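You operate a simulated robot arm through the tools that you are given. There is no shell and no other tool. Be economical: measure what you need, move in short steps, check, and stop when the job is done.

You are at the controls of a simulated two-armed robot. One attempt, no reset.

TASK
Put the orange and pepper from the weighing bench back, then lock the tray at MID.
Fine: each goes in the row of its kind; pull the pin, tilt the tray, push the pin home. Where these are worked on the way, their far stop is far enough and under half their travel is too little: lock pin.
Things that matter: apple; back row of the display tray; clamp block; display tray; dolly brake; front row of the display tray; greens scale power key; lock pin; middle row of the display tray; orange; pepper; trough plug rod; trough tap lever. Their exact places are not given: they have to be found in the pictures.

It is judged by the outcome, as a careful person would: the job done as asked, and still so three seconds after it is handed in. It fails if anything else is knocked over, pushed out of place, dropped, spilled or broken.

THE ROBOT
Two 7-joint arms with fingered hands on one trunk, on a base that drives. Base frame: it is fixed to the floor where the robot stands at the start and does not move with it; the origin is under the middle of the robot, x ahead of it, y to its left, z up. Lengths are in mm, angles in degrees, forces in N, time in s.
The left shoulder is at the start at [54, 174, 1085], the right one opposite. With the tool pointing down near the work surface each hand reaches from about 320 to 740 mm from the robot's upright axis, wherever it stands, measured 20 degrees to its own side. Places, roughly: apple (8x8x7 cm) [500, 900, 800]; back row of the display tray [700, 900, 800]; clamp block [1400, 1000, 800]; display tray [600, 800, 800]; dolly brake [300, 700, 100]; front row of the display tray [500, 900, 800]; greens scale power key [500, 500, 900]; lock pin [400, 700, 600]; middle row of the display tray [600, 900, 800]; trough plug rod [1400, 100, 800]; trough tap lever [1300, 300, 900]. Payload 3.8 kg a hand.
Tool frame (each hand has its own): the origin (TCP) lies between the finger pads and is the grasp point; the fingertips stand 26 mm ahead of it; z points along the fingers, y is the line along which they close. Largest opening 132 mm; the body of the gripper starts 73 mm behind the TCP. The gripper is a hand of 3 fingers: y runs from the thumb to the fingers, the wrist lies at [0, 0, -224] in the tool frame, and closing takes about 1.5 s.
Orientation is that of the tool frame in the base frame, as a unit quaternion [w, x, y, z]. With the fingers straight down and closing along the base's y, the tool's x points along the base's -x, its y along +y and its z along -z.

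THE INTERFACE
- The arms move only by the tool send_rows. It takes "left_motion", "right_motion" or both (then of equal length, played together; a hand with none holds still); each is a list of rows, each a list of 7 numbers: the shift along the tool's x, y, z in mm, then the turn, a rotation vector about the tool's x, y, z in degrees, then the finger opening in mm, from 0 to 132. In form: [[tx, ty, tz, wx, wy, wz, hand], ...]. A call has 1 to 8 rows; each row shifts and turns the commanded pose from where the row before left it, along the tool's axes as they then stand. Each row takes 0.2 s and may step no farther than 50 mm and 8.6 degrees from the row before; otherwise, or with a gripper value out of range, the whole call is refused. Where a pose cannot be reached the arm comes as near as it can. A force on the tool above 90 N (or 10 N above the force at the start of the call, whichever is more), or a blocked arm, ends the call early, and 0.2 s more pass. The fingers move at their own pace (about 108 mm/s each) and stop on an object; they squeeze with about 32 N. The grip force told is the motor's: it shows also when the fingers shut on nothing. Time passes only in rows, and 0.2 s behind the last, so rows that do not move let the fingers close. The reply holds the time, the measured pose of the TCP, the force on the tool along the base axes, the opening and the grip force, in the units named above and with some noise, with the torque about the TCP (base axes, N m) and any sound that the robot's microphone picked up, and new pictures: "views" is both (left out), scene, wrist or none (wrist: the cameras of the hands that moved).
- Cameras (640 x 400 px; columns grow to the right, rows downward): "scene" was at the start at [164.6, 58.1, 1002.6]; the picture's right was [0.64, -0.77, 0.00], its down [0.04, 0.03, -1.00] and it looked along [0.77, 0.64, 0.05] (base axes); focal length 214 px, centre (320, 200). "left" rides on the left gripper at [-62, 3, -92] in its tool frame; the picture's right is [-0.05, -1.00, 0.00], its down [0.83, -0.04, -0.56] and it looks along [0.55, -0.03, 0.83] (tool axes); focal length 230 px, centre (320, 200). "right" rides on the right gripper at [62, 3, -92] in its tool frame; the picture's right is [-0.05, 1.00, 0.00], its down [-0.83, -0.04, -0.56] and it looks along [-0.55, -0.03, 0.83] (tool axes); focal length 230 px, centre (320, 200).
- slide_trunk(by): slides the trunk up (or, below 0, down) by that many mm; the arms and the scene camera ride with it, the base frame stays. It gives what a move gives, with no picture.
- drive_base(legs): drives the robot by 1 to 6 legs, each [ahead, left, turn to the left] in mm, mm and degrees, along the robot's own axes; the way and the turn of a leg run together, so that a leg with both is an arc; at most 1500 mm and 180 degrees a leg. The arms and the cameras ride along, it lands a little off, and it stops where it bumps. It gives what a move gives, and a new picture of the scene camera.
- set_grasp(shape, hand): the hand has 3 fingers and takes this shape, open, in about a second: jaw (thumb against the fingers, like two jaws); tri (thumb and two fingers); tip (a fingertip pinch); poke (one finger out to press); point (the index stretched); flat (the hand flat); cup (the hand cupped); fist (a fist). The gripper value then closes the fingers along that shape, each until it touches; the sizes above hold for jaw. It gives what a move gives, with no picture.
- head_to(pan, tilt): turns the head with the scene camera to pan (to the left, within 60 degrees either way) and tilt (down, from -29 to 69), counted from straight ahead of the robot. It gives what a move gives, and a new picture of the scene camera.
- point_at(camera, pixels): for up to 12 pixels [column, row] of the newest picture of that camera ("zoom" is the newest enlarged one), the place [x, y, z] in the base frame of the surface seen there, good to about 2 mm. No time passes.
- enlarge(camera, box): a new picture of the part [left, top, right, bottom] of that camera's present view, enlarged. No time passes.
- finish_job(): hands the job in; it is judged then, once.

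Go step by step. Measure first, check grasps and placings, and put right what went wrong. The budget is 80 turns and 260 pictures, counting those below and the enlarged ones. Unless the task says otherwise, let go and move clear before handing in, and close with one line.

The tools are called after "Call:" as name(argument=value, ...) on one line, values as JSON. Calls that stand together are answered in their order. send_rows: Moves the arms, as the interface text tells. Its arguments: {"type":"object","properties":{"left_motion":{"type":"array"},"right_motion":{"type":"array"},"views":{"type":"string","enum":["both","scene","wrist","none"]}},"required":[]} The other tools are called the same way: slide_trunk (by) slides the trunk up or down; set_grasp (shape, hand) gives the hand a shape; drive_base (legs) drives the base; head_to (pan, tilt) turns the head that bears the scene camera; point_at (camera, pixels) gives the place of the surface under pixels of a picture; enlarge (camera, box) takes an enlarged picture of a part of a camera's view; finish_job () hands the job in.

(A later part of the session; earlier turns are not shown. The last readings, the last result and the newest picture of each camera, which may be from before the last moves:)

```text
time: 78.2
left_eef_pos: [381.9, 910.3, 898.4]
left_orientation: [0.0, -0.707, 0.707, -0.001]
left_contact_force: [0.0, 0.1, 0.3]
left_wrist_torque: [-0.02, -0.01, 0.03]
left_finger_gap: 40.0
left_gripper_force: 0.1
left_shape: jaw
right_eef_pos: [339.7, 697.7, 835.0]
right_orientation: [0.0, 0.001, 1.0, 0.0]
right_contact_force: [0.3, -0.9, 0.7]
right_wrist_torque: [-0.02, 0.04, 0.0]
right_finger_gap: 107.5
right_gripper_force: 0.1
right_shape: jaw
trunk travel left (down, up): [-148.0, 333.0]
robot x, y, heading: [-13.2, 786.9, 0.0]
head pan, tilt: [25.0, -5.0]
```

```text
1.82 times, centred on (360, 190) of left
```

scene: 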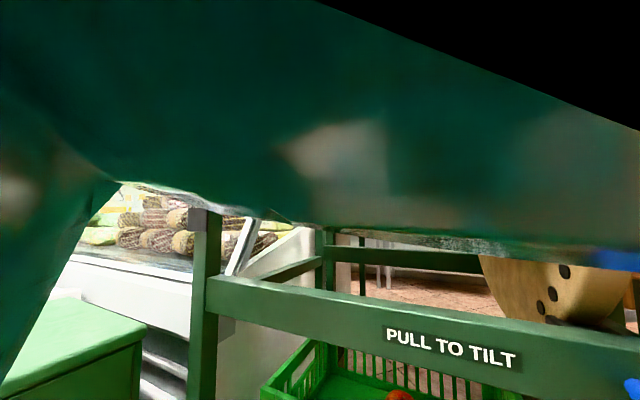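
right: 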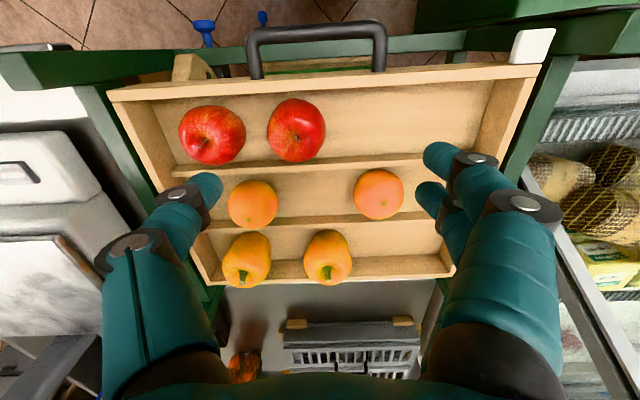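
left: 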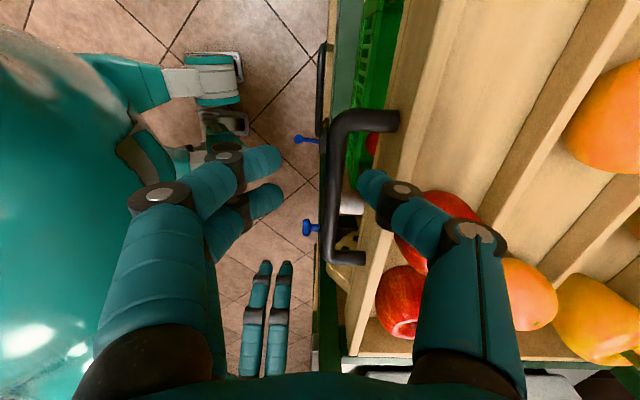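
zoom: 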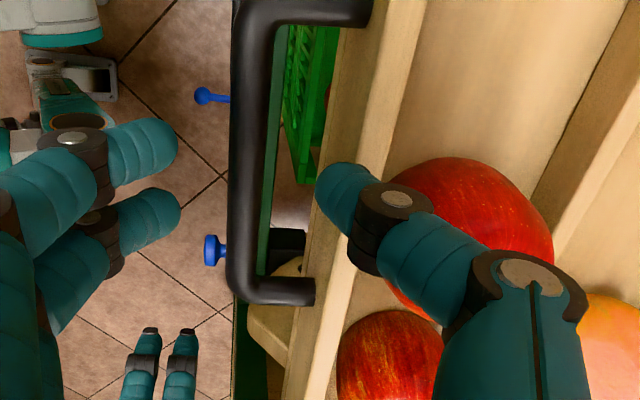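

Call:
point_at(camera="scene", pixels=[[565, 271], [552, 293], [541, 307], [600, 300], [632, 385]])

Call:
enlarge(camera="scene", box=[460, 230, 640, 400])

Call:
point_at(camera="left", pixels=[[330, 160], [335, 190], [370, 160], [397, 170]])

```text
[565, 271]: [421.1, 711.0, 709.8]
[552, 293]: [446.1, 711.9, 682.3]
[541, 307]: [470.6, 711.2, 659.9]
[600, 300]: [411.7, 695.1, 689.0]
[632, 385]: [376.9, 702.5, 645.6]
```

```text
2.35 times, centred on (550, 315) of scene
```

zoom: 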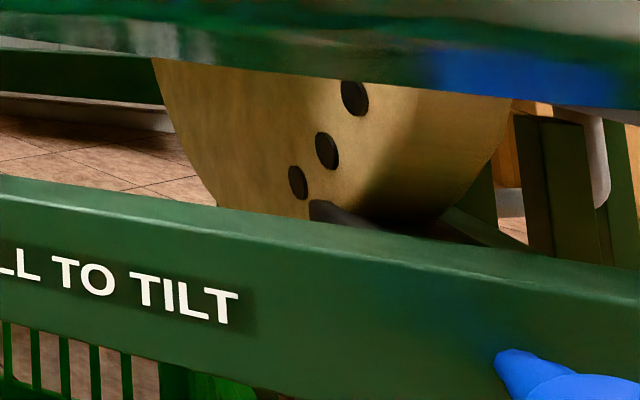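

```text
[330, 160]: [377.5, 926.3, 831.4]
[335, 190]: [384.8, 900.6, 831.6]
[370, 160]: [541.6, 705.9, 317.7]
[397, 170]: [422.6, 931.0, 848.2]
```

Handle bar top is at (382,y,832) and my left hand is right above at (382,910,898). I'll descend to z≈826 and close on the bar.

Call:
send_rows(left_motion=[[0, 0, 30, 0, 0, 0, 40], [0, 0, 30, 0, 0, 0, 40], [0, 0, 12, 0, 0, 0, 40], [0, 0, 0, 0, 0, 0, 40]], views="wrist")

```text
time: 79.1
left_eef_pos: [378.4, 909.2, 839.7]
left_orientation: [0.005, -0.704, 0.71, -0.017]
left_contact_force: [-24.1, 8.8, 41.9]
left_wrist_torque: [-0.02, -2.21, 0.29]
left_finger_gap: 35.6
left_gripper_force: 0.1
left_shape: jaw
right_eef_pos: [336.6, 697.8, 835.9]
right_orientation: [0.002, 0.001, 1.0, -0.001]
right_contact_force: [-0.8, -0.2, 0.1]
right_wrist_torque: [-0.01, -0.01, -0.02]
right_finger_gap: 107.8
right_gripper_force: 0.1
right_shape: jaw
trunk travel left (down, up): [-148.0, 333.0]
robot x, y, heading: [-14.5, 789.6, -0.2]
head pan, tilt: [25.0, -5.0]
stopped in row 4 (left hand): the force on the tool passed its limit at 94 N (the readings are from after the stop); the commanded pose is now the measured one
```

left: 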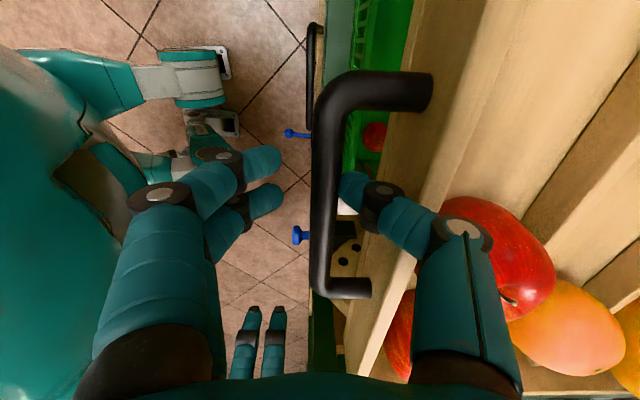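

The thumb knuckle met the tray's front wall top. I'll lift off straight away; the better way is to grip the bar horizontally from the robot's side.

Call:
send_rows(left_motion=[[0, 3, -20, 0, 0, 0, 40], [0, 3, -30, 0, 0, 0, 40], [0, 0, -30, 0, 0, 0, 40], [0, 0, 0, 0, 0, 0, 40]], views="wrist")

Call:
drive_base(legs=[[-170, 0, 0]])

```text
time: 80.1
left_eef_pos: [373.5, 910.2, 914.7]
left_orientation: [0.003, -0.706, 0.708, -0.012]
left_contact_force: [-0.5, -0.5, -1.4]
left_wrist_torque: [-0.01, -0.02, 0.02]
left_finger_gap: 39.9
left_gripper_force: 0.1
left_shape: jaw
right_eef_pos: [337.9, 697.6, 834.8]
right_orientation: [0.001, 0.001, 1.0, 0.0]
right_contact_force: [0.0, 0.6, -0.2]
right_wrist_torque: [0.01, 0.02, -0.02]
right_finger_gap: 107.5
right_gripper_force: 0.0
right_shape: jaw
trunk travel left (down, up): [-148.0, 333.0]
robot x, y, heading: [-13.8, 787.5, 0.3]
head pan, tilt: [25.0, -5.0]
```

left: 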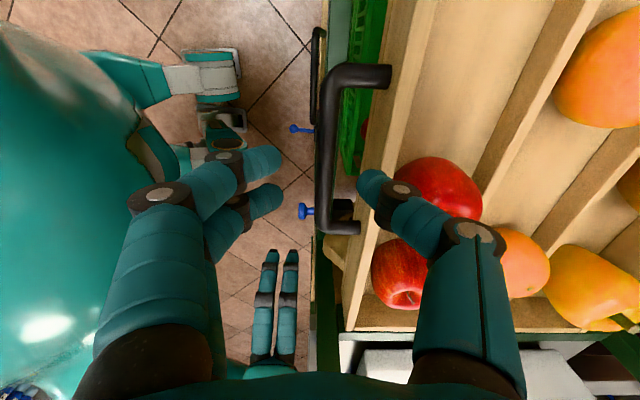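

```text
time: 81.6
left_eef_pos: [206.7, 910.6, 912.7]
left_orientation: [0.003, -0.706, 0.708, -0.012]
left_contact_force: [0.2, 0.0, 0.3]
left_wrist_torque: [-0.02, 0.01, 0.0]
left_finger_gap: 39.9
left_gripper_force: 0.1
left_shape: jaw
right_eef_pos: [171.1, 698.1, 834.0]
right_orientation: [0.001, -0.001, 1.0, 0.0]
right_contact_force: [0.6, 0.6, 0.8]
right_wrist_torque: [0.0, 0.0, 0.0]
right_finger_gap: 107.7
right_gripper_force: 0.1
right_shape: jaw
trunk travel left (down, up): [-148.0, 333.0]
robot x, y, heading: [-182.3, 789.7, -0.0]
head pan, tilt: [25.0, -5.0]
```

scene: 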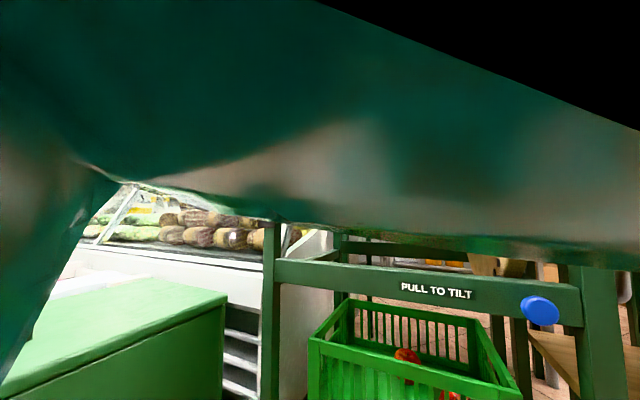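

I'll pitch the left hand forward to horizontal (fingers along +x, closing vertically) while easing it to about (328,910,825).

Call:
send_rows(left_motion=[[0, -11, 8, 8.2, 0, 0, 60], [0, -9.7, 9.5, 8.2, 0, 0, 60], [0, -8.3, 10.8, 8.2, 0, 0, 60], [0, -6.7, 11.9, 8.2, 0, 0, 60], [0, -4.9, 12.7, 8.2, 0, 0, 60], [0, -3.1, 13.3, 8.2, 0, 0, 60], [0, -1.1, 13.6, 8.2, 0, 0, 60], [0, 0.8, 13.6, 8.2, 0, 0, 60]], views="none")

Call:
send_rows(left_motion=[[0, 2.7, 13.3, 8.2, 0, 0, 60], [0, 4.6, 12.8, 8.2, 0, 0, 60], [0, 6.3, 12, 8, 0, 0, 60], [0, 0, 0, 0, 0, 0, 60]])

```text
time: 83.4
left_eef_pos: [300.2, 899.7, 858.2]
left_orientation: [-0.371, 0.601, -0.597, 0.381]
left_contact_force: [0.9, -0.7, -0.5]
left_wrist_torque: [-0.02, -0.01, -0.01]
left_finger_gap: 60.0
left_gripper_force: 0.1
left_shape: jaw
left hand out of reach, approached as far as the arm can: row 8
right_eef_pos: [173.4, 698.3, 834.2]
right_orientation: [-0.001, 0.0, 1.0, 0.0]
right_contact_force: [0.8, -0.3, 0.2]
right_wrist_torque: [-0.06, 0.03, 0.02]
right_finger_gap: 107.4
right_gripper_force: 0.1
right_shape: jaw
trunk travel left (down, up): [-148.0, 333.0]
robot x, y, heading: [-184.0, 787.9, 0.0]
head pan, tilt: [25.0, -5.0]
```

```text
time: 84.4
left_eef_pos: [364.4, 925.2, 868.2]
left_orientation: [-0.493, 0.501, -0.499, 0.507]
left_contact_force: [-28.5, 3.7, 16.6]
left_wrist_torque: [0.16, 0.93, 0.04]
left_finger_gap: 51.9
left_gripper_force: 0.0
left_shape: jaw
left hand out of reach, approached as far as the arm can: row 1, 2, 3
right_eef_pos: [167.4, 698.7, 835.1]
right_orientation: [0.003, 0.0, 1.0, 0.0]
right_contact_force: [-0.4, -0.5, 1.1]
right_wrist_torque: [0.01, -0.01, 0.0]
right_finger_gap: 107.7
right_gripper_force: 0.0
right_shape: jaw
trunk travel left (down, up): [-148.0, 333.0]
robot x, y, heading: [-183.2, 788.7, 0.1]
head pan, tilt: [25.0, -5.0]
```

scene: 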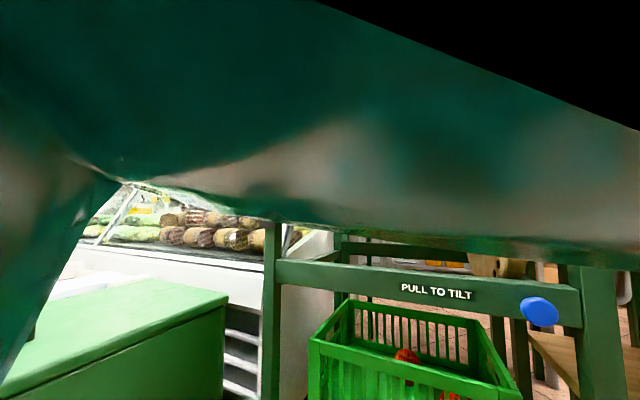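
left: 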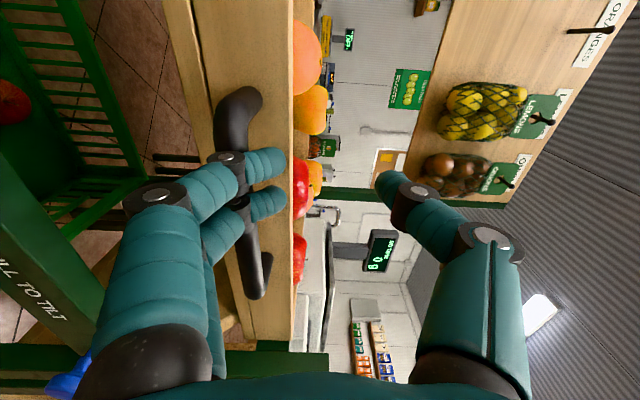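

The hand is now horizontal but touching the bar at z=868. I'll back the base off 110 mm to free it, then lower the hand.

Call:
drive_base(legs=[[-110, 0, 0]])

Call:
send_rows(left_motion=[[0, 15, 10, 0, 0, 0, 60], [0, 15, 10, 0, 0, 0, 60], [0, 12, 10, 0, 0, 0, 60], [0, 0, 0, 0, 0, 0, 60]], views="wrist")

```text
time: 85.6
left_eef_pos: [258.8, 924.7, 865.8]
left_orientation: [-0.492, 0.503, -0.502, 0.504]
left_contact_force: [-0.4, -0.5, 0.0]
left_wrist_torque: [0.01, -0.02, 0.01]
left_finger_gap: 59.7
left_gripper_force: 0.0
left_shape: jaw
right_eef_pos: [62.4, 697.7, 834.3]
right_orientation: [0.0, 0.001, 1.0, 0.0]
right_contact_force: [0.2, 0.7, 0.2]
right_wrist_torque: [-0.03, 0.0, 0.06]
right_finger_gap: 107.6
right_gripper_force: 0.0
right_shape: jaw
trunk travel left (down, up): [-148.0, 333.0]
robot x, y, heading: [-288.1, 789.4, -0.0]
head pan, tilt: [25.0, -5.0]
```

scene: 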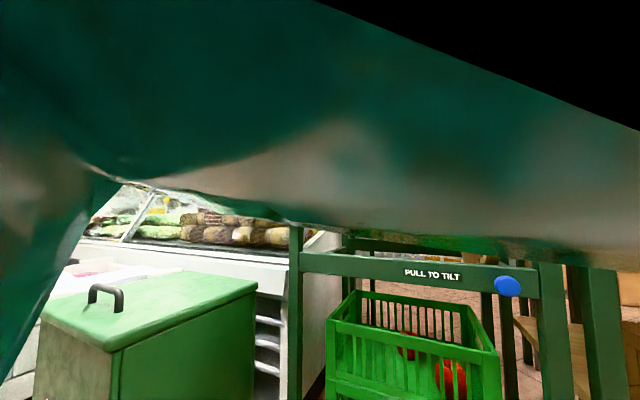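

```text
time: 86.6
left_eef_pos: [277.6, 930.7, 858.1]
left_orientation: [-0.491, 0.504, -0.503, 0.502]
left_contact_force: [0.0, -0.4, 0.4]
left_wrist_torque: [-0.02, -0.03, 0.0]
left_finger_gap: 59.6
left_gripper_force: 0.0
left_shape: jaw
left hand out of reach, approached as far as the arm can: row 1, 2, 3
right_eef_pos: [63.2, 697.9, 834.5]
right_orientation: [0.001, 0.001, 1.0, 0.0]
right_contact_force: [0.6, 1.1, -0.1]
right_wrist_torque: [0.01, 0.01, 0.03]
right_finger_gap: 107.8
right_gripper_force: 0.1
right_shape: jaw
trunk travel left (down, up): [-148.0, 333.0]
robot x, y, heading: [-291.0, 792.9, 0.1]
head pan, tilt: [25.0, -5.0]
```

left: 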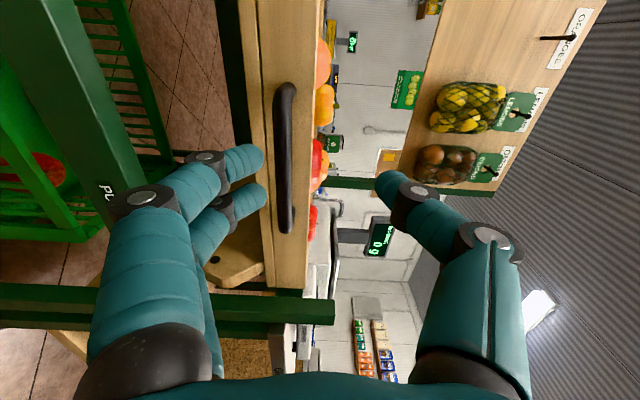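

The arm won't go lower relative to the trunk, so I'll lower the trunk 36 mm and drive in part-way.

Call:
slide_trunk(by=-36)

Call:
drive_base(legs=[[50, -8, 0]])

Call:
enlarge(camera="left", box=[160, 60, 440, 300])

```text
time: 87.4
left_eef_pos: [278.2, 931.2, 821.8]
left_orientation: [-0.493, 0.503, -0.501, 0.503]
left_contact_force: [-0.3, -0.5, 0.5]
left_wrist_torque: [-0.01, 0.03, 0.01]
left_finger_gap: 59.7
left_gripper_force: 0.0
left_shape: jaw
right_eef_pos: [61.4, 698.4, 798.1]
right_orientation: [0.001, 0.001, 1.0, 0.0]
right_contact_force: [0.3, -0.3, -0.3]
right_wrist_torque: [-0.03, 0.0, 0.0]
right_finger_gap: 107.3
right_gripper_force: 0.1
right_shape: jaw
trunk travel left (down, up): [-112.0, 369.0]
robot x, y, heading: [-292.7, 788.5, 0.0]
head pan, tilt: [25.0, -5.0]
```

```text
time: 88.3
left_eef_pos: [328.1, 923.6, 821.6]
left_orientation: [-0.492, 0.503, -0.502, 0.503]
left_contact_force: [-0.4, 0.1, -0.1]
left_wrist_torque: [0.03, 0.01, 0.0]
left_finger_gap: 59.8
left_gripper_force: 0.0
left_shape: jaw
right_eef_pos: [111.6, 690.3, 798.1]
right_orientation: [0.0, 0.001, 1.0, 0.0]
right_contact_force: [-0.3, -0.6, -0.3]
right_wrist_torque: [0.01, 0.02, -0.01]
right_finger_gap: 108.0
right_gripper_force: 0.0
right_shape: jaw
trunk travel left (down, up): [-112.0, 369.0]
robot x, y, heading: [-245.6, 777.5, 0.1]
head pan, tilt: [25.0, -5.0]
```

scene: 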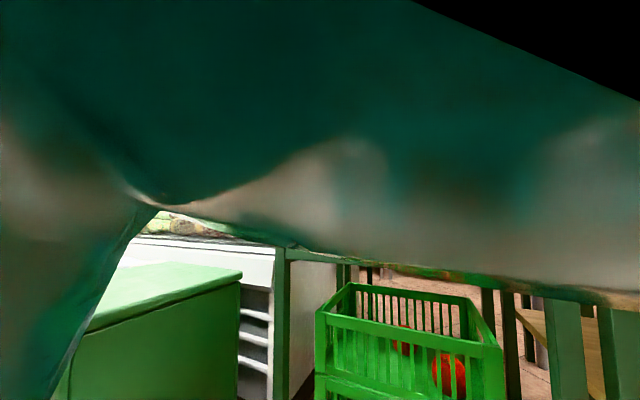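

```text
1.67 times, centred on (300, 180) of left
```

zoom: 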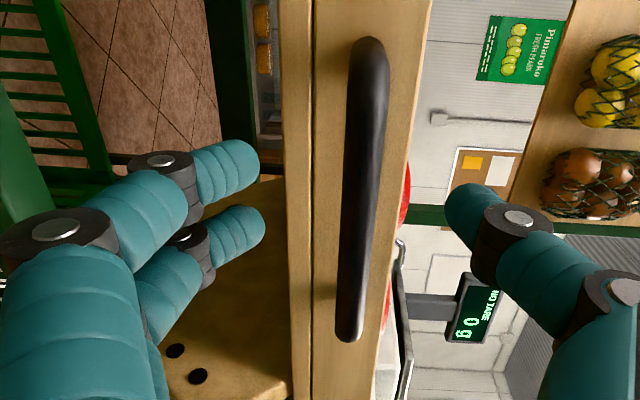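

The bar sits centred between the fingers. I'll drive the last 50 mm and close on it.

Call:
drive_base(legs=[[50, 0, 0]])

Call:
send_rows(left_motion=[[0, 0, 0, 0, 0, 0, 40], [0, 0, 0, 0, 0, 0, 24], [0, 0, 0, 0, 0, 0, 16], [0, 0, 0, 0, 0, 0, 10], [0, 0, 0, 0, 0, 0, 10], [0, 0, 0, 0, 0, 0, 10]], views="wrist")

Call:
head_to(pan=-25, tilt=10)

```text
time: 89.2
left_eef_pos: [378.6, 923.5, 820.8]
left_orientation: [-0.492, 0.503, -0.502, 0.503]
left_contact_force: [-0.4, 0.4, -0.2]
left_wrist_torque: [0.01, 0.03, 0.0]
left_finger_gap: 59.5
left_gripper_force: 0.1
left_shape: jaw
right_eef_pos: [162.6, 690.2, 798.3]
right_orientation: [0.0, 0.0, 1.0, 0.0]
right_contact_force: [0.2, -0.7, -0.7]
right_wrist_torque: [0.0, 0.02, 0.0]
right_finger_gap: 107.5
right_gripper_force: 0.0
right_shape: jaw
trunk travel left (down, up): [-112.0, 369.0]
robot x, y, heading: [-191.2, 777.5, 0.3]
head pan, tilt: [25.0, -5.0]
```

scene: 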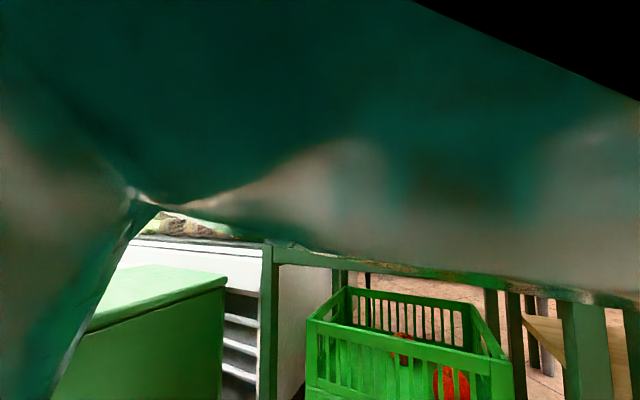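

```text
time: 90.6
left_eef_pos: [378.1, 922.5, 819.7]
left_orientation: [-0.492, 0.503, -0.502, 0.503]
left_contact_force: [-0.3, -0.7, 0.1]
left_wrist_torque: [-0.03, 0.01, 0.0]
left_finger_gap: 10.5
left_gripper_force: 0.0
left_shape: jaw
right_eef_pos: [161.3, 689.4, 799.1]
right_orientation: [0.0, 0.001, 1.0, 0.001]
right_contact_force: [0.7, 0.6, 0.7]
right_wrist_torque: [0.02, 0.03, 0.0]
right_finger_gap: 107.6
right_gripper_force: 0.1
right_shape: jaw
trunk travel left (down, up): [-112.0, 369.0]
robot x, y, heading: [-188.4, 780.8, -0.0]
head pan, tilt: [25.0, -5.0]
```

left: 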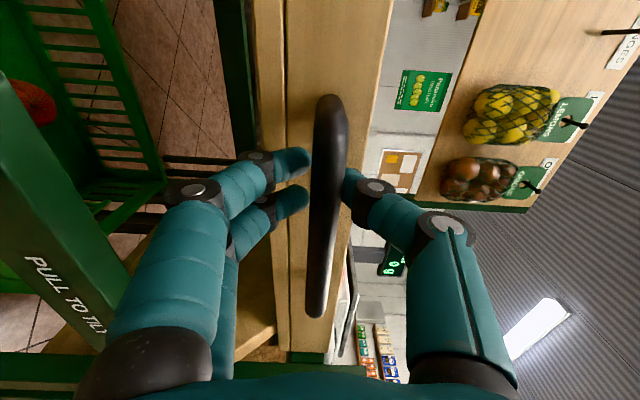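

```text
time: 91.8
left_eef_pos: [378.0, 923.3, 821.1]
left_orientation: [-0.492, 0.503, -0.502, 0.503]
left_contact_force: [0.3, -0.1, 0.7]
left_wrist_torque: [0.0, 0.0, 0.02]
left_finger_gap: 10.7
left_gripper_force: 0.1
left_shape: jaw
right_eef_pos: [161.7, 690.5, 798.6]
right_orientation: [0.0, 0.0, 1.0, 0.0]
right_contact_force: [0.5, -0.2, -0.9]
right_wrist_torque: [0.03, -0.04, 0.01]
right_finger_gap: 107.9
right_gripper_force: 0.1
right_shape: jaw
trunk travel left (down, up): [-112.0, 369.0]
robot x, y, heading: [-195.2, 782.8, -0.1]
head pan, tilt: [-25.0, 10.0]
```

scene: 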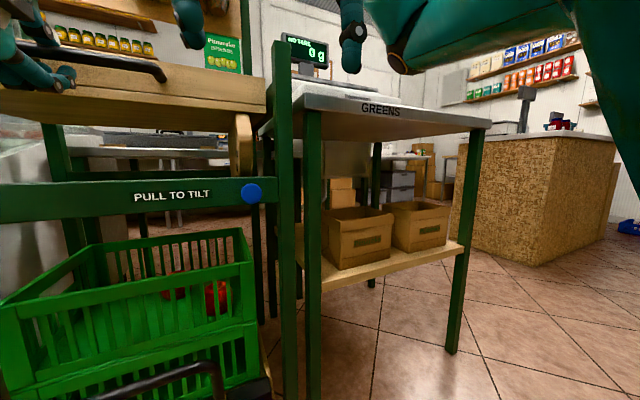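

Gap is 10.5 with no grip force yet, so I'll measure the bar in the left picture and close further.

Call:
point_at(camera="left", pixels=[[328, 200], [320, 250], [312, 250], [328, 250], [330, 140], [295, 160], [355, 185]])

Call:
send_rows(left_motion=[[0, 0, 0, 0, 0, 0, 0], [0, 0, 0, 0, 0, 0, 0], [0, 0, 0, 0, 0, 0, 0]], views="wrist")

```text
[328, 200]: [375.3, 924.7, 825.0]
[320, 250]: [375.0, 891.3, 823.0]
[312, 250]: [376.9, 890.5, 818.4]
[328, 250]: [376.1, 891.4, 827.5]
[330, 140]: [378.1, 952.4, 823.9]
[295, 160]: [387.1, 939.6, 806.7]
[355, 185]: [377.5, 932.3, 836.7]
```

```text
time: 92.6
left_eef_pos: [378.9, 922.2, 820.8]
left_orientation: [-0.492, 0.504, -0.502, 0.503]
left_contact_force: [16.7, -1.0, 2.8]
left_wrist_torque: [0.01, 0.07, -0.03]
left_finger_gap: 0.0
left_gripper_force: 32.1
left_shape: jaw
right_eef_pos: [162.3, 690.0, 797.6]
right_orientation: [-0.001, 0.001, 1.0, 0.0]
right_contact_force: [1.0, -0.2, 0.3]
right_wrist_torque: [-0.02, 0.03, 0.0]
right_finger_gap: 107.6
right_gripper_force: 0.0
right_shape: jaw
trunk travel left (down, up): [-112.0, 369.0]
robot x, y, heading: [-192.7, 781.9, -0.1]
head pan, tilt: [-25.0, 10.0]
```

left: 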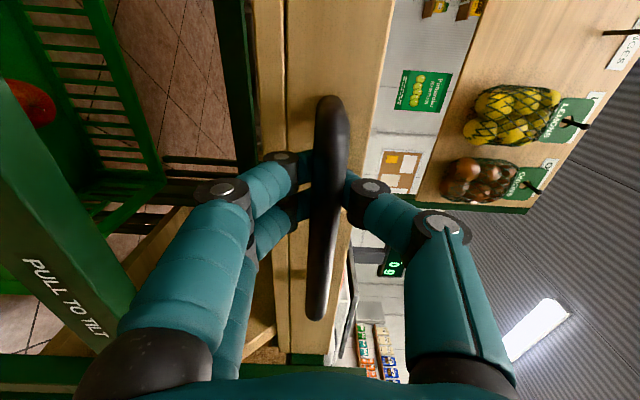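

The bar is caged by the fingers. Next I'll measure the knob and right post for the right hand's approach.

Call:
point_at(camera="scene", pixels=[[251, 193], [245, 193], [257, 193], [281, 180], [276, 200], [289, 180], [225, 193], [240, 150], [240, 125]])

Call:
enlarge(camera="scene", box=[180, 100, 340, 240])

```text
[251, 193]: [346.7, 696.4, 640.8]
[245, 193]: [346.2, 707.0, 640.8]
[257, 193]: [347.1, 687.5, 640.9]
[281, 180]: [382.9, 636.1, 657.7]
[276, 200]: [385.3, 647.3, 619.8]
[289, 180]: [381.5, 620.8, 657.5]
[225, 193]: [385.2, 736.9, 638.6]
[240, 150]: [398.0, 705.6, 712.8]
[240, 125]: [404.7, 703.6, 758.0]
```

```text
2.86 times, centred on (260, 170) of scene
```

zoom: 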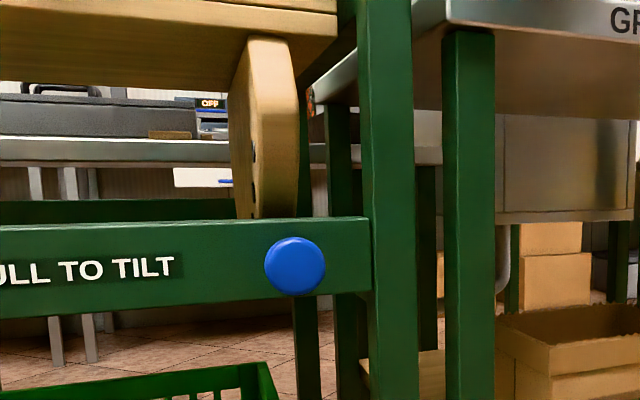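

Post and bar faces are at x≈383; knob centre (697,641), face x=346. I'll bring the right hand to x≈350 above the knob, then go down.

Call:
send_rows(right_motion=[[-38, 1.5, 0, 0, 0, 0, 64], [-38, 1.5, 0, 0, 0, 0, 64], [-38, 1.5, 0, 0, 0, 0, 64], [-38, 1.5, 0, 0, 0, 0, 64], [-36, 1, 0, 0, 0, 0, 64], [0, 0, 40, 0, 0, 0, 64], [0, 0, 40, 0, 0, 0, 64], [0, 0, 0, 0, 0, 0, 64]])

```text
time: 94.4
left_eef_pos: [379.3, 922.7, 820.4]
left_orientation: [-0.492, 0.504, -0.502, 0.502]
left_contact_force: [22.7, -0.1, 4.0]
left_wrist_torque: [0.02, 0.08, 0.04]
left_finger_gap: 0.3
left_gripper_force: 31.6
left_shape: jaw
right_eef_pos: [350.5, 696.7, 715.9]
right_orientation: [0.0, 0.001, 1.0, 0.0]
right_contact_force: [-0.5, -0.2, 0.0]
right_wrist_torque: [-0.01, 0.04, -0.02]
right_finger_gap: 64.6
right_gripper_force: 0.0
right_shape: jaw
trunk travel left (down, up): [-112.0, 369.0]
robot x, y, heading: [-189.6, 780.8, -0.1]
head pan, tilt: [-25.0, 10.0]
```

scene: 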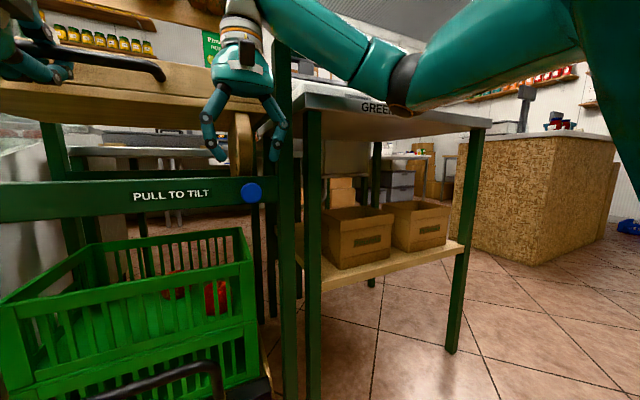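
right: 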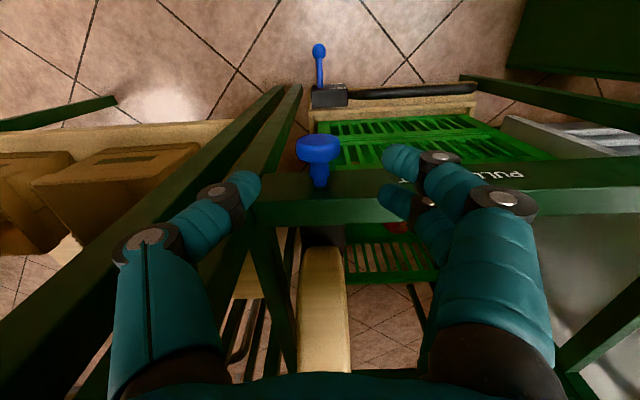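

The knob head with its neck is clearly between thumb and fingers (col ~320). I'll descend onto it.

Call:
send_rows(right_motion=[[-3, 0, 30, 0, 0, 0, 64], [0, 0, 30, 0, 0, 0, 64], [0, 0, 12, 0, 0, 0, 64], [0, 0, 0, 0, 0, 0, 64]])

```text
time: 95.4
left_eef_pos: [378.6, 923.0, 819.1]
left_orientation: [-0.492, 0.504, -0.501, 0.502]
left_contact_force: [23.5, -0.5, 4.6]
left_wrist_torque: [0.0, 0.06, -0.03]
left_finger_gap: 0.0
left_gripper_force: 31.7
left_shape: jaw
right_eef_pos: [354.4, 695.8, 645.0]
right_orientation: [0.0, 0.001, 1.0, 0.001]
right_contact_force: [0.0, -0.7, 0.2]
right_wrist_torque: [-0.01, 0.0, 0.0]
right_finger_gap: 64.6
right_gripper_force: 0.1
right_shape: jaw
trunk travel left (down, up): [-112.0, 369.0]
robot x, y, heading: [-192.1, 784.1, 0.1]
head pan, tilt: [-25.0, 10.0]
```

scene: 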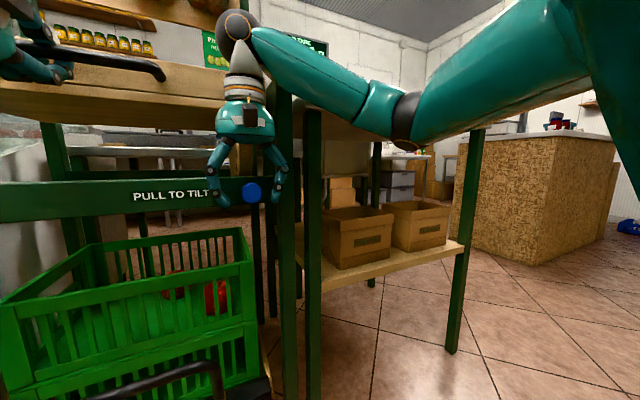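
right: 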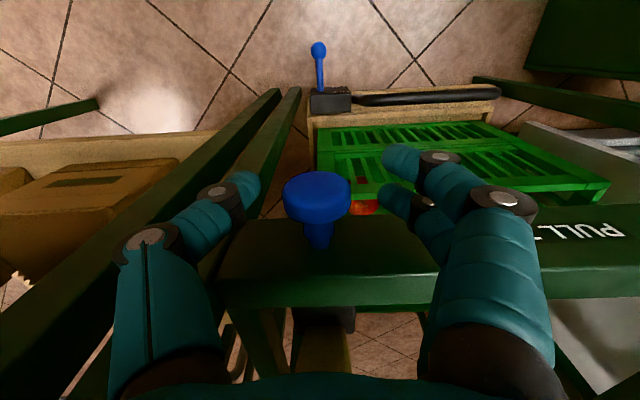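

Call:
send_rows(right_motion=[[0, 0, 0, 0, 0, 0, 40], [0, 0, 0, 0, 0, 0, 24], [0, 0, 0, 0, 0, 0, 10], [0, 0, 0, 0, 0, 0, 0], [0, 0, 0, 0, 0, 0, 0], [0, 0, 0, 0, 0, 0, 0]], views="wrist")

```text
time: 96.8
left_eef_pos: [380.1, 922.3, 819.6]
left_orientation: [-0.492, 0.503, -0.502, 0.502]
left_contact_force: [19.5, 5.9, 4.7]
left_wrist_torque: [-0.01, 0.03, 0.05]
left_finger_gap: 0.0
left_gripper_force: 31.8
left_shape: jaw
right_eef_pos: [352.6, 695.9, 643.0]
right_orientation: [-0.002, 0.002, 1.0, -0.001]
right_contact_force: [-2.2, -14.9, -15.3]
right_wrist_torque: [-0.15, -0.05, 0.04]
right_finger_gap: 7.1
right_gripper_force: 31.5
right_shape: jaw
trunk travel left (down, up): [-112.0, 369.0]
robot x, y, heading: [-190.3, 782.5, 0.1]
head pan, tilt: [-25.0, 10.0]
```

right: 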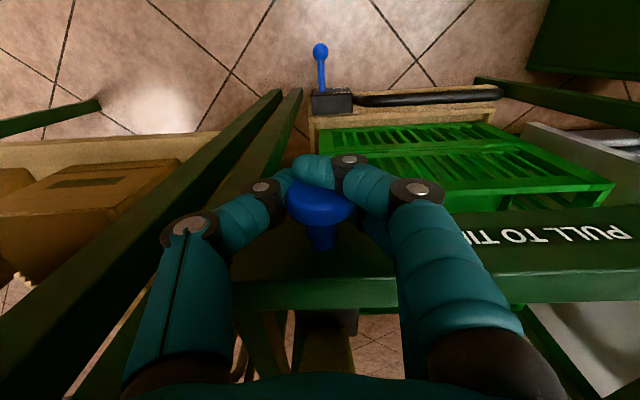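

Knob is gripped (31 N, one finger behind the head). I'll pull slowly toward the robot and watch the forces.

Call:
send_rows(right_motion=[[6, 0, 0, 0, 0, 0, 0], [6, 0, 0, 0, 0, 0, 0], [6, 0, 0, 0, 0, 0, 0], [6, 0, 0, 0, 0, 0, 0], [0, 0, 0, 0, 0, 0, 0]], views="wrist")

```text
time: 98.0
left_eef_pos: [379.4, 923.7, 818.8]
left_orientation: [-0.492, 0.503, -0.502, 0.502]
left_contact_force: [15.9, 8.9, 4.6]
left_wrist_torque: [-0.02, 0.01, 0.03]
left_finger_gap: 0.0
left_gripper_force: 32.0
left_shape: jaw
right_eef_pos: [329.2, 695.6, 644.0]
right_orientation: [-0.002, 0.001, 1.0, -0.001]
right_contact_force: [-0.3, -17.6, -20.9]
right_wrist_torque: [-0.14, -0.06, 0.03]
right_finger_gap: 6.3
right_gripper_force: 32.1
right_shape: jaw
trunk travel left (down, up): [-112.0, 369.0]
robot x, y, heading: [-192.3, 780.7, 0.1]
head pan, tilt: [-25.0, 10.0]
```

right: 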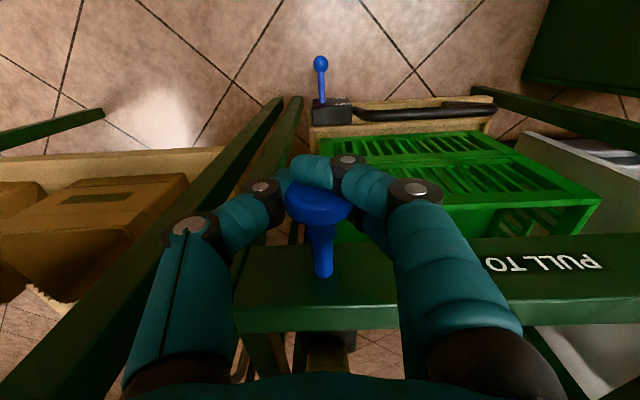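

The pin came out 23 mm, with a longer neck now visible. I'll keep pulling to find the stop.

Call:
send_rows(right_motion=[[5, 0, 0, 0, 0, 0, 0], [5, 0, 0, 0, 0, 0, 0], [5, 0, 0, 0, 0, 0, 0], [5, 0, 0, 0, 0, 0, 0], [0, 0, 0, 0, 0, 0, 0]], views="wrist")

```text
time: 99.2
left_eef_pos: [382.4, 922.4, 817.8]
left_orientation: [-0.49, 0.504, -0.504, 0.501]
left_contact_force: [7.8, 6.2, 5.8]
left_wrist_torque: [0.0, -0.05, 0.02]
left_finger_gap: 0.0
left_gripper_force: 32.0
left_shape: jaw
right_eef_pos: [318.2, 695.4, 644.6]
right_orientation: [0.007, 0.009, 1.0, 0.0]
right_contact_force: [58.1, -12.6, -21.6]
right_wrist_torque: [-0.11, -0.77, -0.12]
right_finger_gap: 5.0
right_gripper_force: 31.8
right_shape: jaw
trunk travel left (down, up): [-112.0, 369.0]
robot x, y, heading: [-190.6, 783.2, -0.3]
head pan, tilt: [-25.0, 10.0]
```

right: 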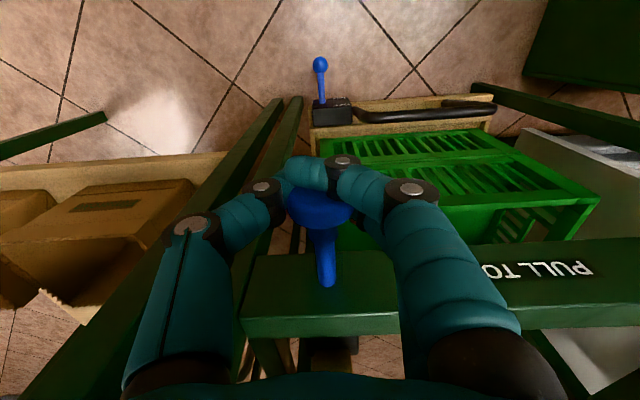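

The pin is at its stop (58 N, ~34 mm out). I'll ease the pull slightly and start lowering the handle with the left hand.

Call:
send_rows(left_motion=[[0, 4, 0, 0, 0, 0, 4], [0, 4, 0, 0, 0, 0, 4], [0, 4, 1, 0, 0, 0, 4], [0, 0, 0, 0, 0, 0, 4]], right_motion=[[-4, 0, 0, 0, 0, 0, 0], [-3, 0, 0, 0, 0, 0, 0], [0, 0, 0, 0, 0, 0, 0], [0, 0, 0, 0, 0, 0, 0]])

```text
time: 100.2
left_eef_pos: [378.8, 920.9, 811.9]
left_orientation: [-0.491, 0.505, -0.504, 0.501]
left_contact_force: [0.6, -0.1, 0.1]
left_wrist_torque: [0.01, -0.03, -0.01]
left_finger_gap: 3.7
left_gripper_force: 0.0
left_shape: jaw
left hand out of reach, approached as far as the arm can: row 3
right_eef_pos: [319.7, 694.5, 645.6]
right_orientation: [0.002, 0.005, 1.0, -0.001]
right_contact_force: [35.5, -13.8, -16.1]
right_wrist_torque: [-0.05, -0.47, -0.08]
right_finger_gap: 5.0
right_gripper_force: 31.8
right_shape: jaw
trunk travel left (down, up): [-112.0, 369.0]
robot x, y, heading: [-194.0, 782.6, -0.0]
head pan, tilt: [-25.0, 10.0]
```

scene: 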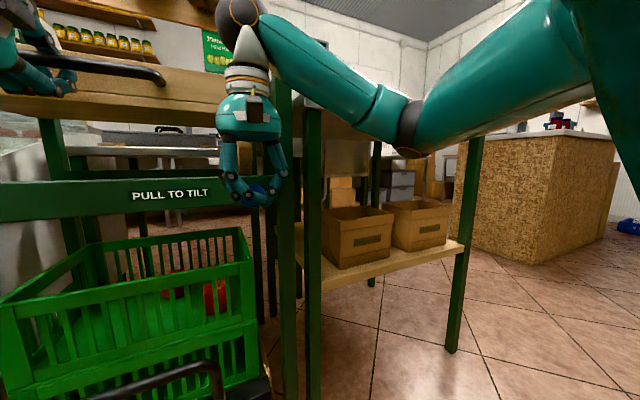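
right: 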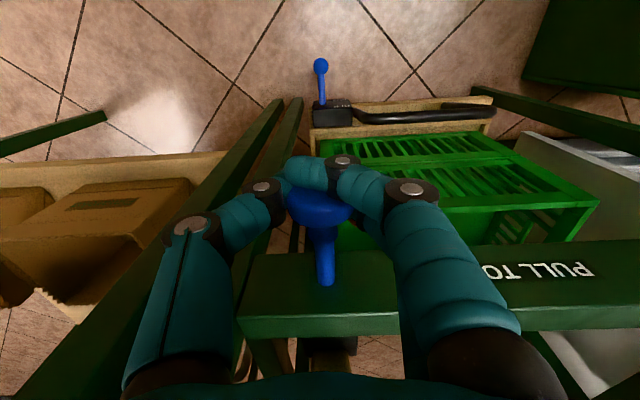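
left: 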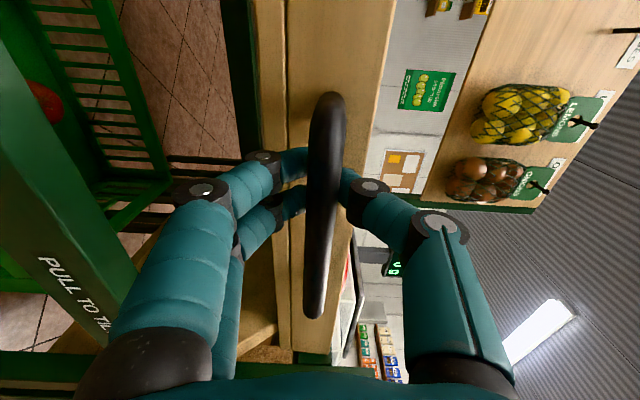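

The tray isn't falling on its own, and the left arm is at its low limit, so I'd want the trunk for lowering. I'll gently release the pin to test whether it stays out.

Call:
send_rows(right_motion=[[-4, 0, 0, 0, 0, 0, 0], [0, 0, 0, 0, 0, 0, 10], [0, 0, 0, 0, 0, 0, 25], [0, 0, 0, 0, 0, 0, 50], [0, 0, 0, 0, 0, 0, 64], [0, 0, 0, 0, 0, 0, 64]], views="wrist")

Call:
point_at(camera="left", pixels=[[325, 180], [320, 250], [335, 130], [360, 230]])

```text
time: 101.6
left_eef_pos: [377.2, 922.9, 814.1]
left_orientation: [-0.493, 0.503, -0.502, 0.501]
left_contact_force: [0.6, 0.8, 0.7]
left_wrist_torque: [0.0, -0.02, -0.03]
left_finger_gap: 4.0
left_gripper_force: 0.1
left_shape: jaw
right_eef_pos: [319.5, 696.4, 647.2]
right_orientation: [0.0, 0.0, 1.0, 0.0]
right_contact_force: [-0.6, 0.6, 0.5]
right_wrist_torque: [0.0, 0.01, -0.01]
right_finger_gap: 63.3
right_gripper_force: 0.1
right_shape: jaw
trunk travel left (down, up): [-112.0, 369.0]
robot x, y, heading: [-191.8, 784.6, 0.0]
head pan, tilt: [-25.0, 10.0]
```

right: 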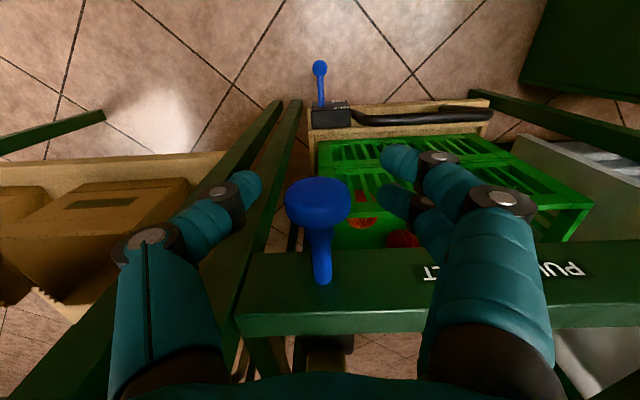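

```text
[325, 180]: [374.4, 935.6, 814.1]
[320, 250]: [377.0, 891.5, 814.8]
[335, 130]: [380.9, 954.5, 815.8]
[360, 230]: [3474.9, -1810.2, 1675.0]
```

The pin stays out, and the handle has already come down ~9 mm (814 vs 823). MID should be about 31 mm down, so I'll lower the trunk 20 mm with the left hand caging the bar.

Call:
slide_trunk(by=-20)

Call:
head_to(pan=38, tilt=-20)

Call:
enlarge(camera="left", box=[0, 0, 640, 400])

```text
time: 102.3
left_eef_pos: [380.6, 922.1, 790.0]
left_orientation: [-0.49, 0.505, -0.504, 0.501]
left_contact_force: [1.2, -0.4, -0.2]
left_wrist_torque: [-0.02, 0.03, 0.02]
left_finger_gap: 4.3
left_gripper_force: 0.1
left_shape: jaw
right_eef_pos: [319.3, 696.0, 626.9]
right_orientation: [0.0, 0.001, 1.0, 0.0]
right_contact_force: [0.5, -0.1, 0.5]
right_wrist_torque: [-0.03, -0.01, 0.01]
right_finger_gap: 63.1
right_gripper_force: 0.1
right_shape: jaw
trunk travel left (down, up): [-92.0, 389.0]
robot x, y, heading: [-193.5, 781.5, 0.1]
head pan, tilt: [-25.0, 10.0]
```

```text
time: 103.6
left_eef_pos: [381.9, 922.7, 789.6]
left_orientation: [-0.491, 0.505, -0.504, 0.5]
left_contact_force: [1.2, -0.5, 0.3]
left_wrist_torque: [-0.04, 0.03, 0.0]
left_finger_gap: 4.2
left_gripper_force: 0.1
left_shape: jaw
right_eef_pos: [319.4, 696.6, 625.6]
right_orientation: [0.001, 0.0, 1.0, 0.001]
right_contact_force: [0.4, -0.4, -0.6]
right_wrist_torque: [-0.01, -0.02, 0.0]
right_finger_gap: 63.5
right_gripper_force: 0.2
right_shape: jaw
trunk travel left (down, up): [-92.0, 389.0]
robot x, y, heading: [-193.5, 782.3, 0.3]
head pan, tilt: [38.0, -20.0]
```

scene: 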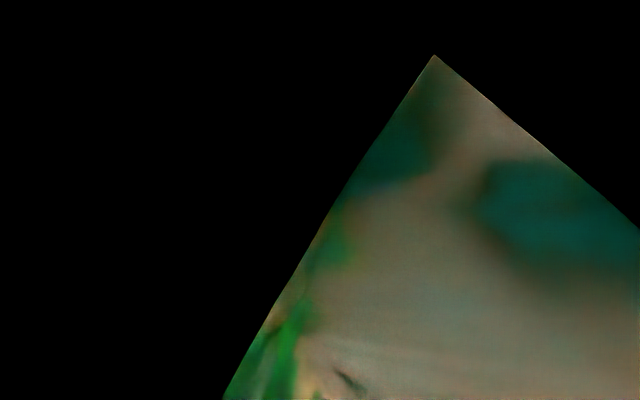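

```text
1.00 times, centred on (320, 200) of left (not enlarged: the box is as wide or as high as the picture)
```

zoom: 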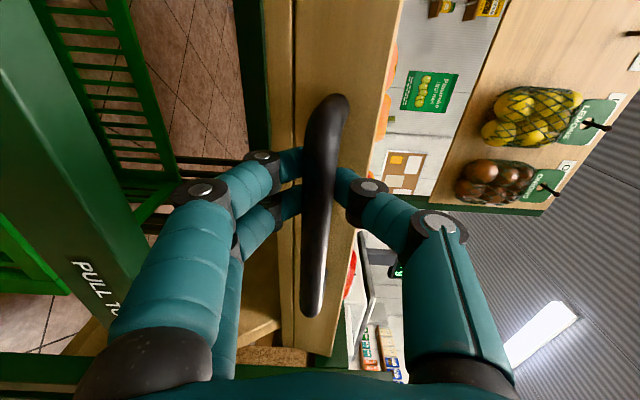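

Call:
point_at(camera="left", pixels=[[320, 180], [315, 250], [330, 130]])

Call:
send_rows(left_motion=[[0, 0, 0, 0, 0, 0, 30], [0, 0, 0, 0, 0, 0, 60], [0, 0, 0, 0, 0, 0, 60], [0, 0, 0, 0, 0, 0, 60]], views="none")

Call:
drive_base(legs=[[-180, 0, 0]])

Call:
head_to(pan=0, tilt=0)

```text
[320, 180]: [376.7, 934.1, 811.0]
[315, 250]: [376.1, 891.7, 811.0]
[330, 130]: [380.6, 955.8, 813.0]
```

```text
time: 104.6
left_eef_pos: [381.3, 922.3, 789.0]
left_orientation: [-0.489, 0.506, -0.504, 0.501]
left_contact_force: [0.2, 0.2, 0.6]
left_wrist_torque: [-0.01, -0.05, -0.03]
left_finger_gap: 59.4
left_gripper_force: 0.0
left_shape: jaw
right_eef_pos: [319.5, 697.3, 626.3]
right_orientation: [0.001, 0.002, 1.0, 0.001]
right_contact_force: [-0.5, 0.8, 0.1]
right_wrist_torque: [0.0, 0.0, 0.02]
right_finger_gap: 63.2
right_gripper_force: 0.0
right_shape: jaw
trunk travel left (down, up): [-92.0, 389.0]
robot x, y, heading: [-191.6, 780.7, -0.2]
head pan, tilt: [38.0, -20.0]
```

```text
time: 106.1
left_eef_pos: [203.3, 922.7, 788.4]
left_orientation: [-0.49, 0.506, -0.503, 0.5]
left_contact_force: [0.6, -0.6, 0.3]
left_wrist_torque: [0.01, -0.02, 0.01]
left_finger_gap: 59.5
left_gripper_force: 0.1
left_shape: jaw
right_eef_pos: [141.5, 697.2, 626.7]
right_orientation: [0.001, 0.0, 1.0, -0.001]
right_contact_force: [-0.4, 0.2, -0.2]
right_wrist_torque: [-0.02, 0.0, -0.01]
right_finger_gap: 63.5
right_gripper_force: 0.2
right_shape: jaw
trunk travel left (down, up): [-92.0, 389.0]
robot x, y, heading: [-376.7, 782.9, 0.0]
head pan, tilt: [38.0, -20.0]
```

scene: 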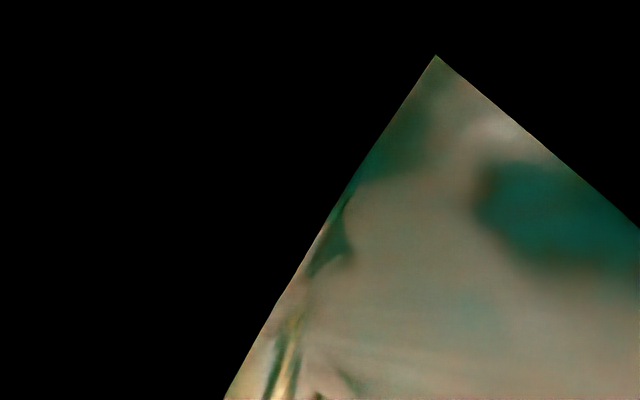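

```text
time: 107.1
left_eef_pos: [202.7, 923.2, 789.4]
left_orientation: [-0.49, 0.506, -0.504, 0.5]
left_contact_force: [0.1, -0.1, 0.2]
left_wrist_torque: [0.05, 0.0, -0.01]
left_finger_gap: 59.2
left_gripper_force: 0.1
left_shape: jaw
right_eef_pos: [140.9, 697.6, 625.6]
right_orientation: [0.0, 0.0, 1.0, 0.0]
right_contact_force: [0.8, 0.4, 1.0]
right_wrist_torque: [0.02, 0.03, -0.03]
right_finger_gap: 63.4
right_gripper_force: 0.0
right_shape: jaw
trunk travel left (down, up): [-92.0, 389.0]
robot x, y, heading: [-367.3, 783.4, -0.0]
head pan, tilt: [0.0, 0.0]
```

scene: 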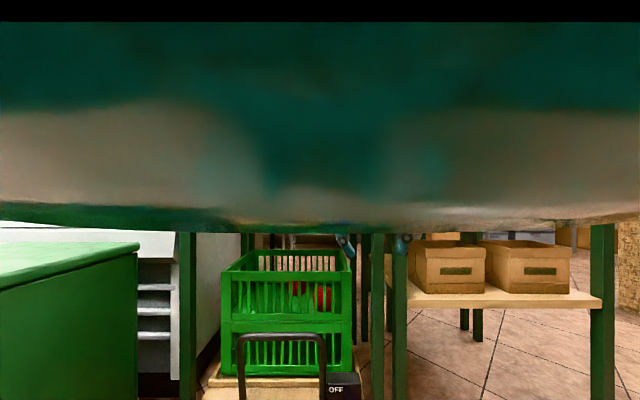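

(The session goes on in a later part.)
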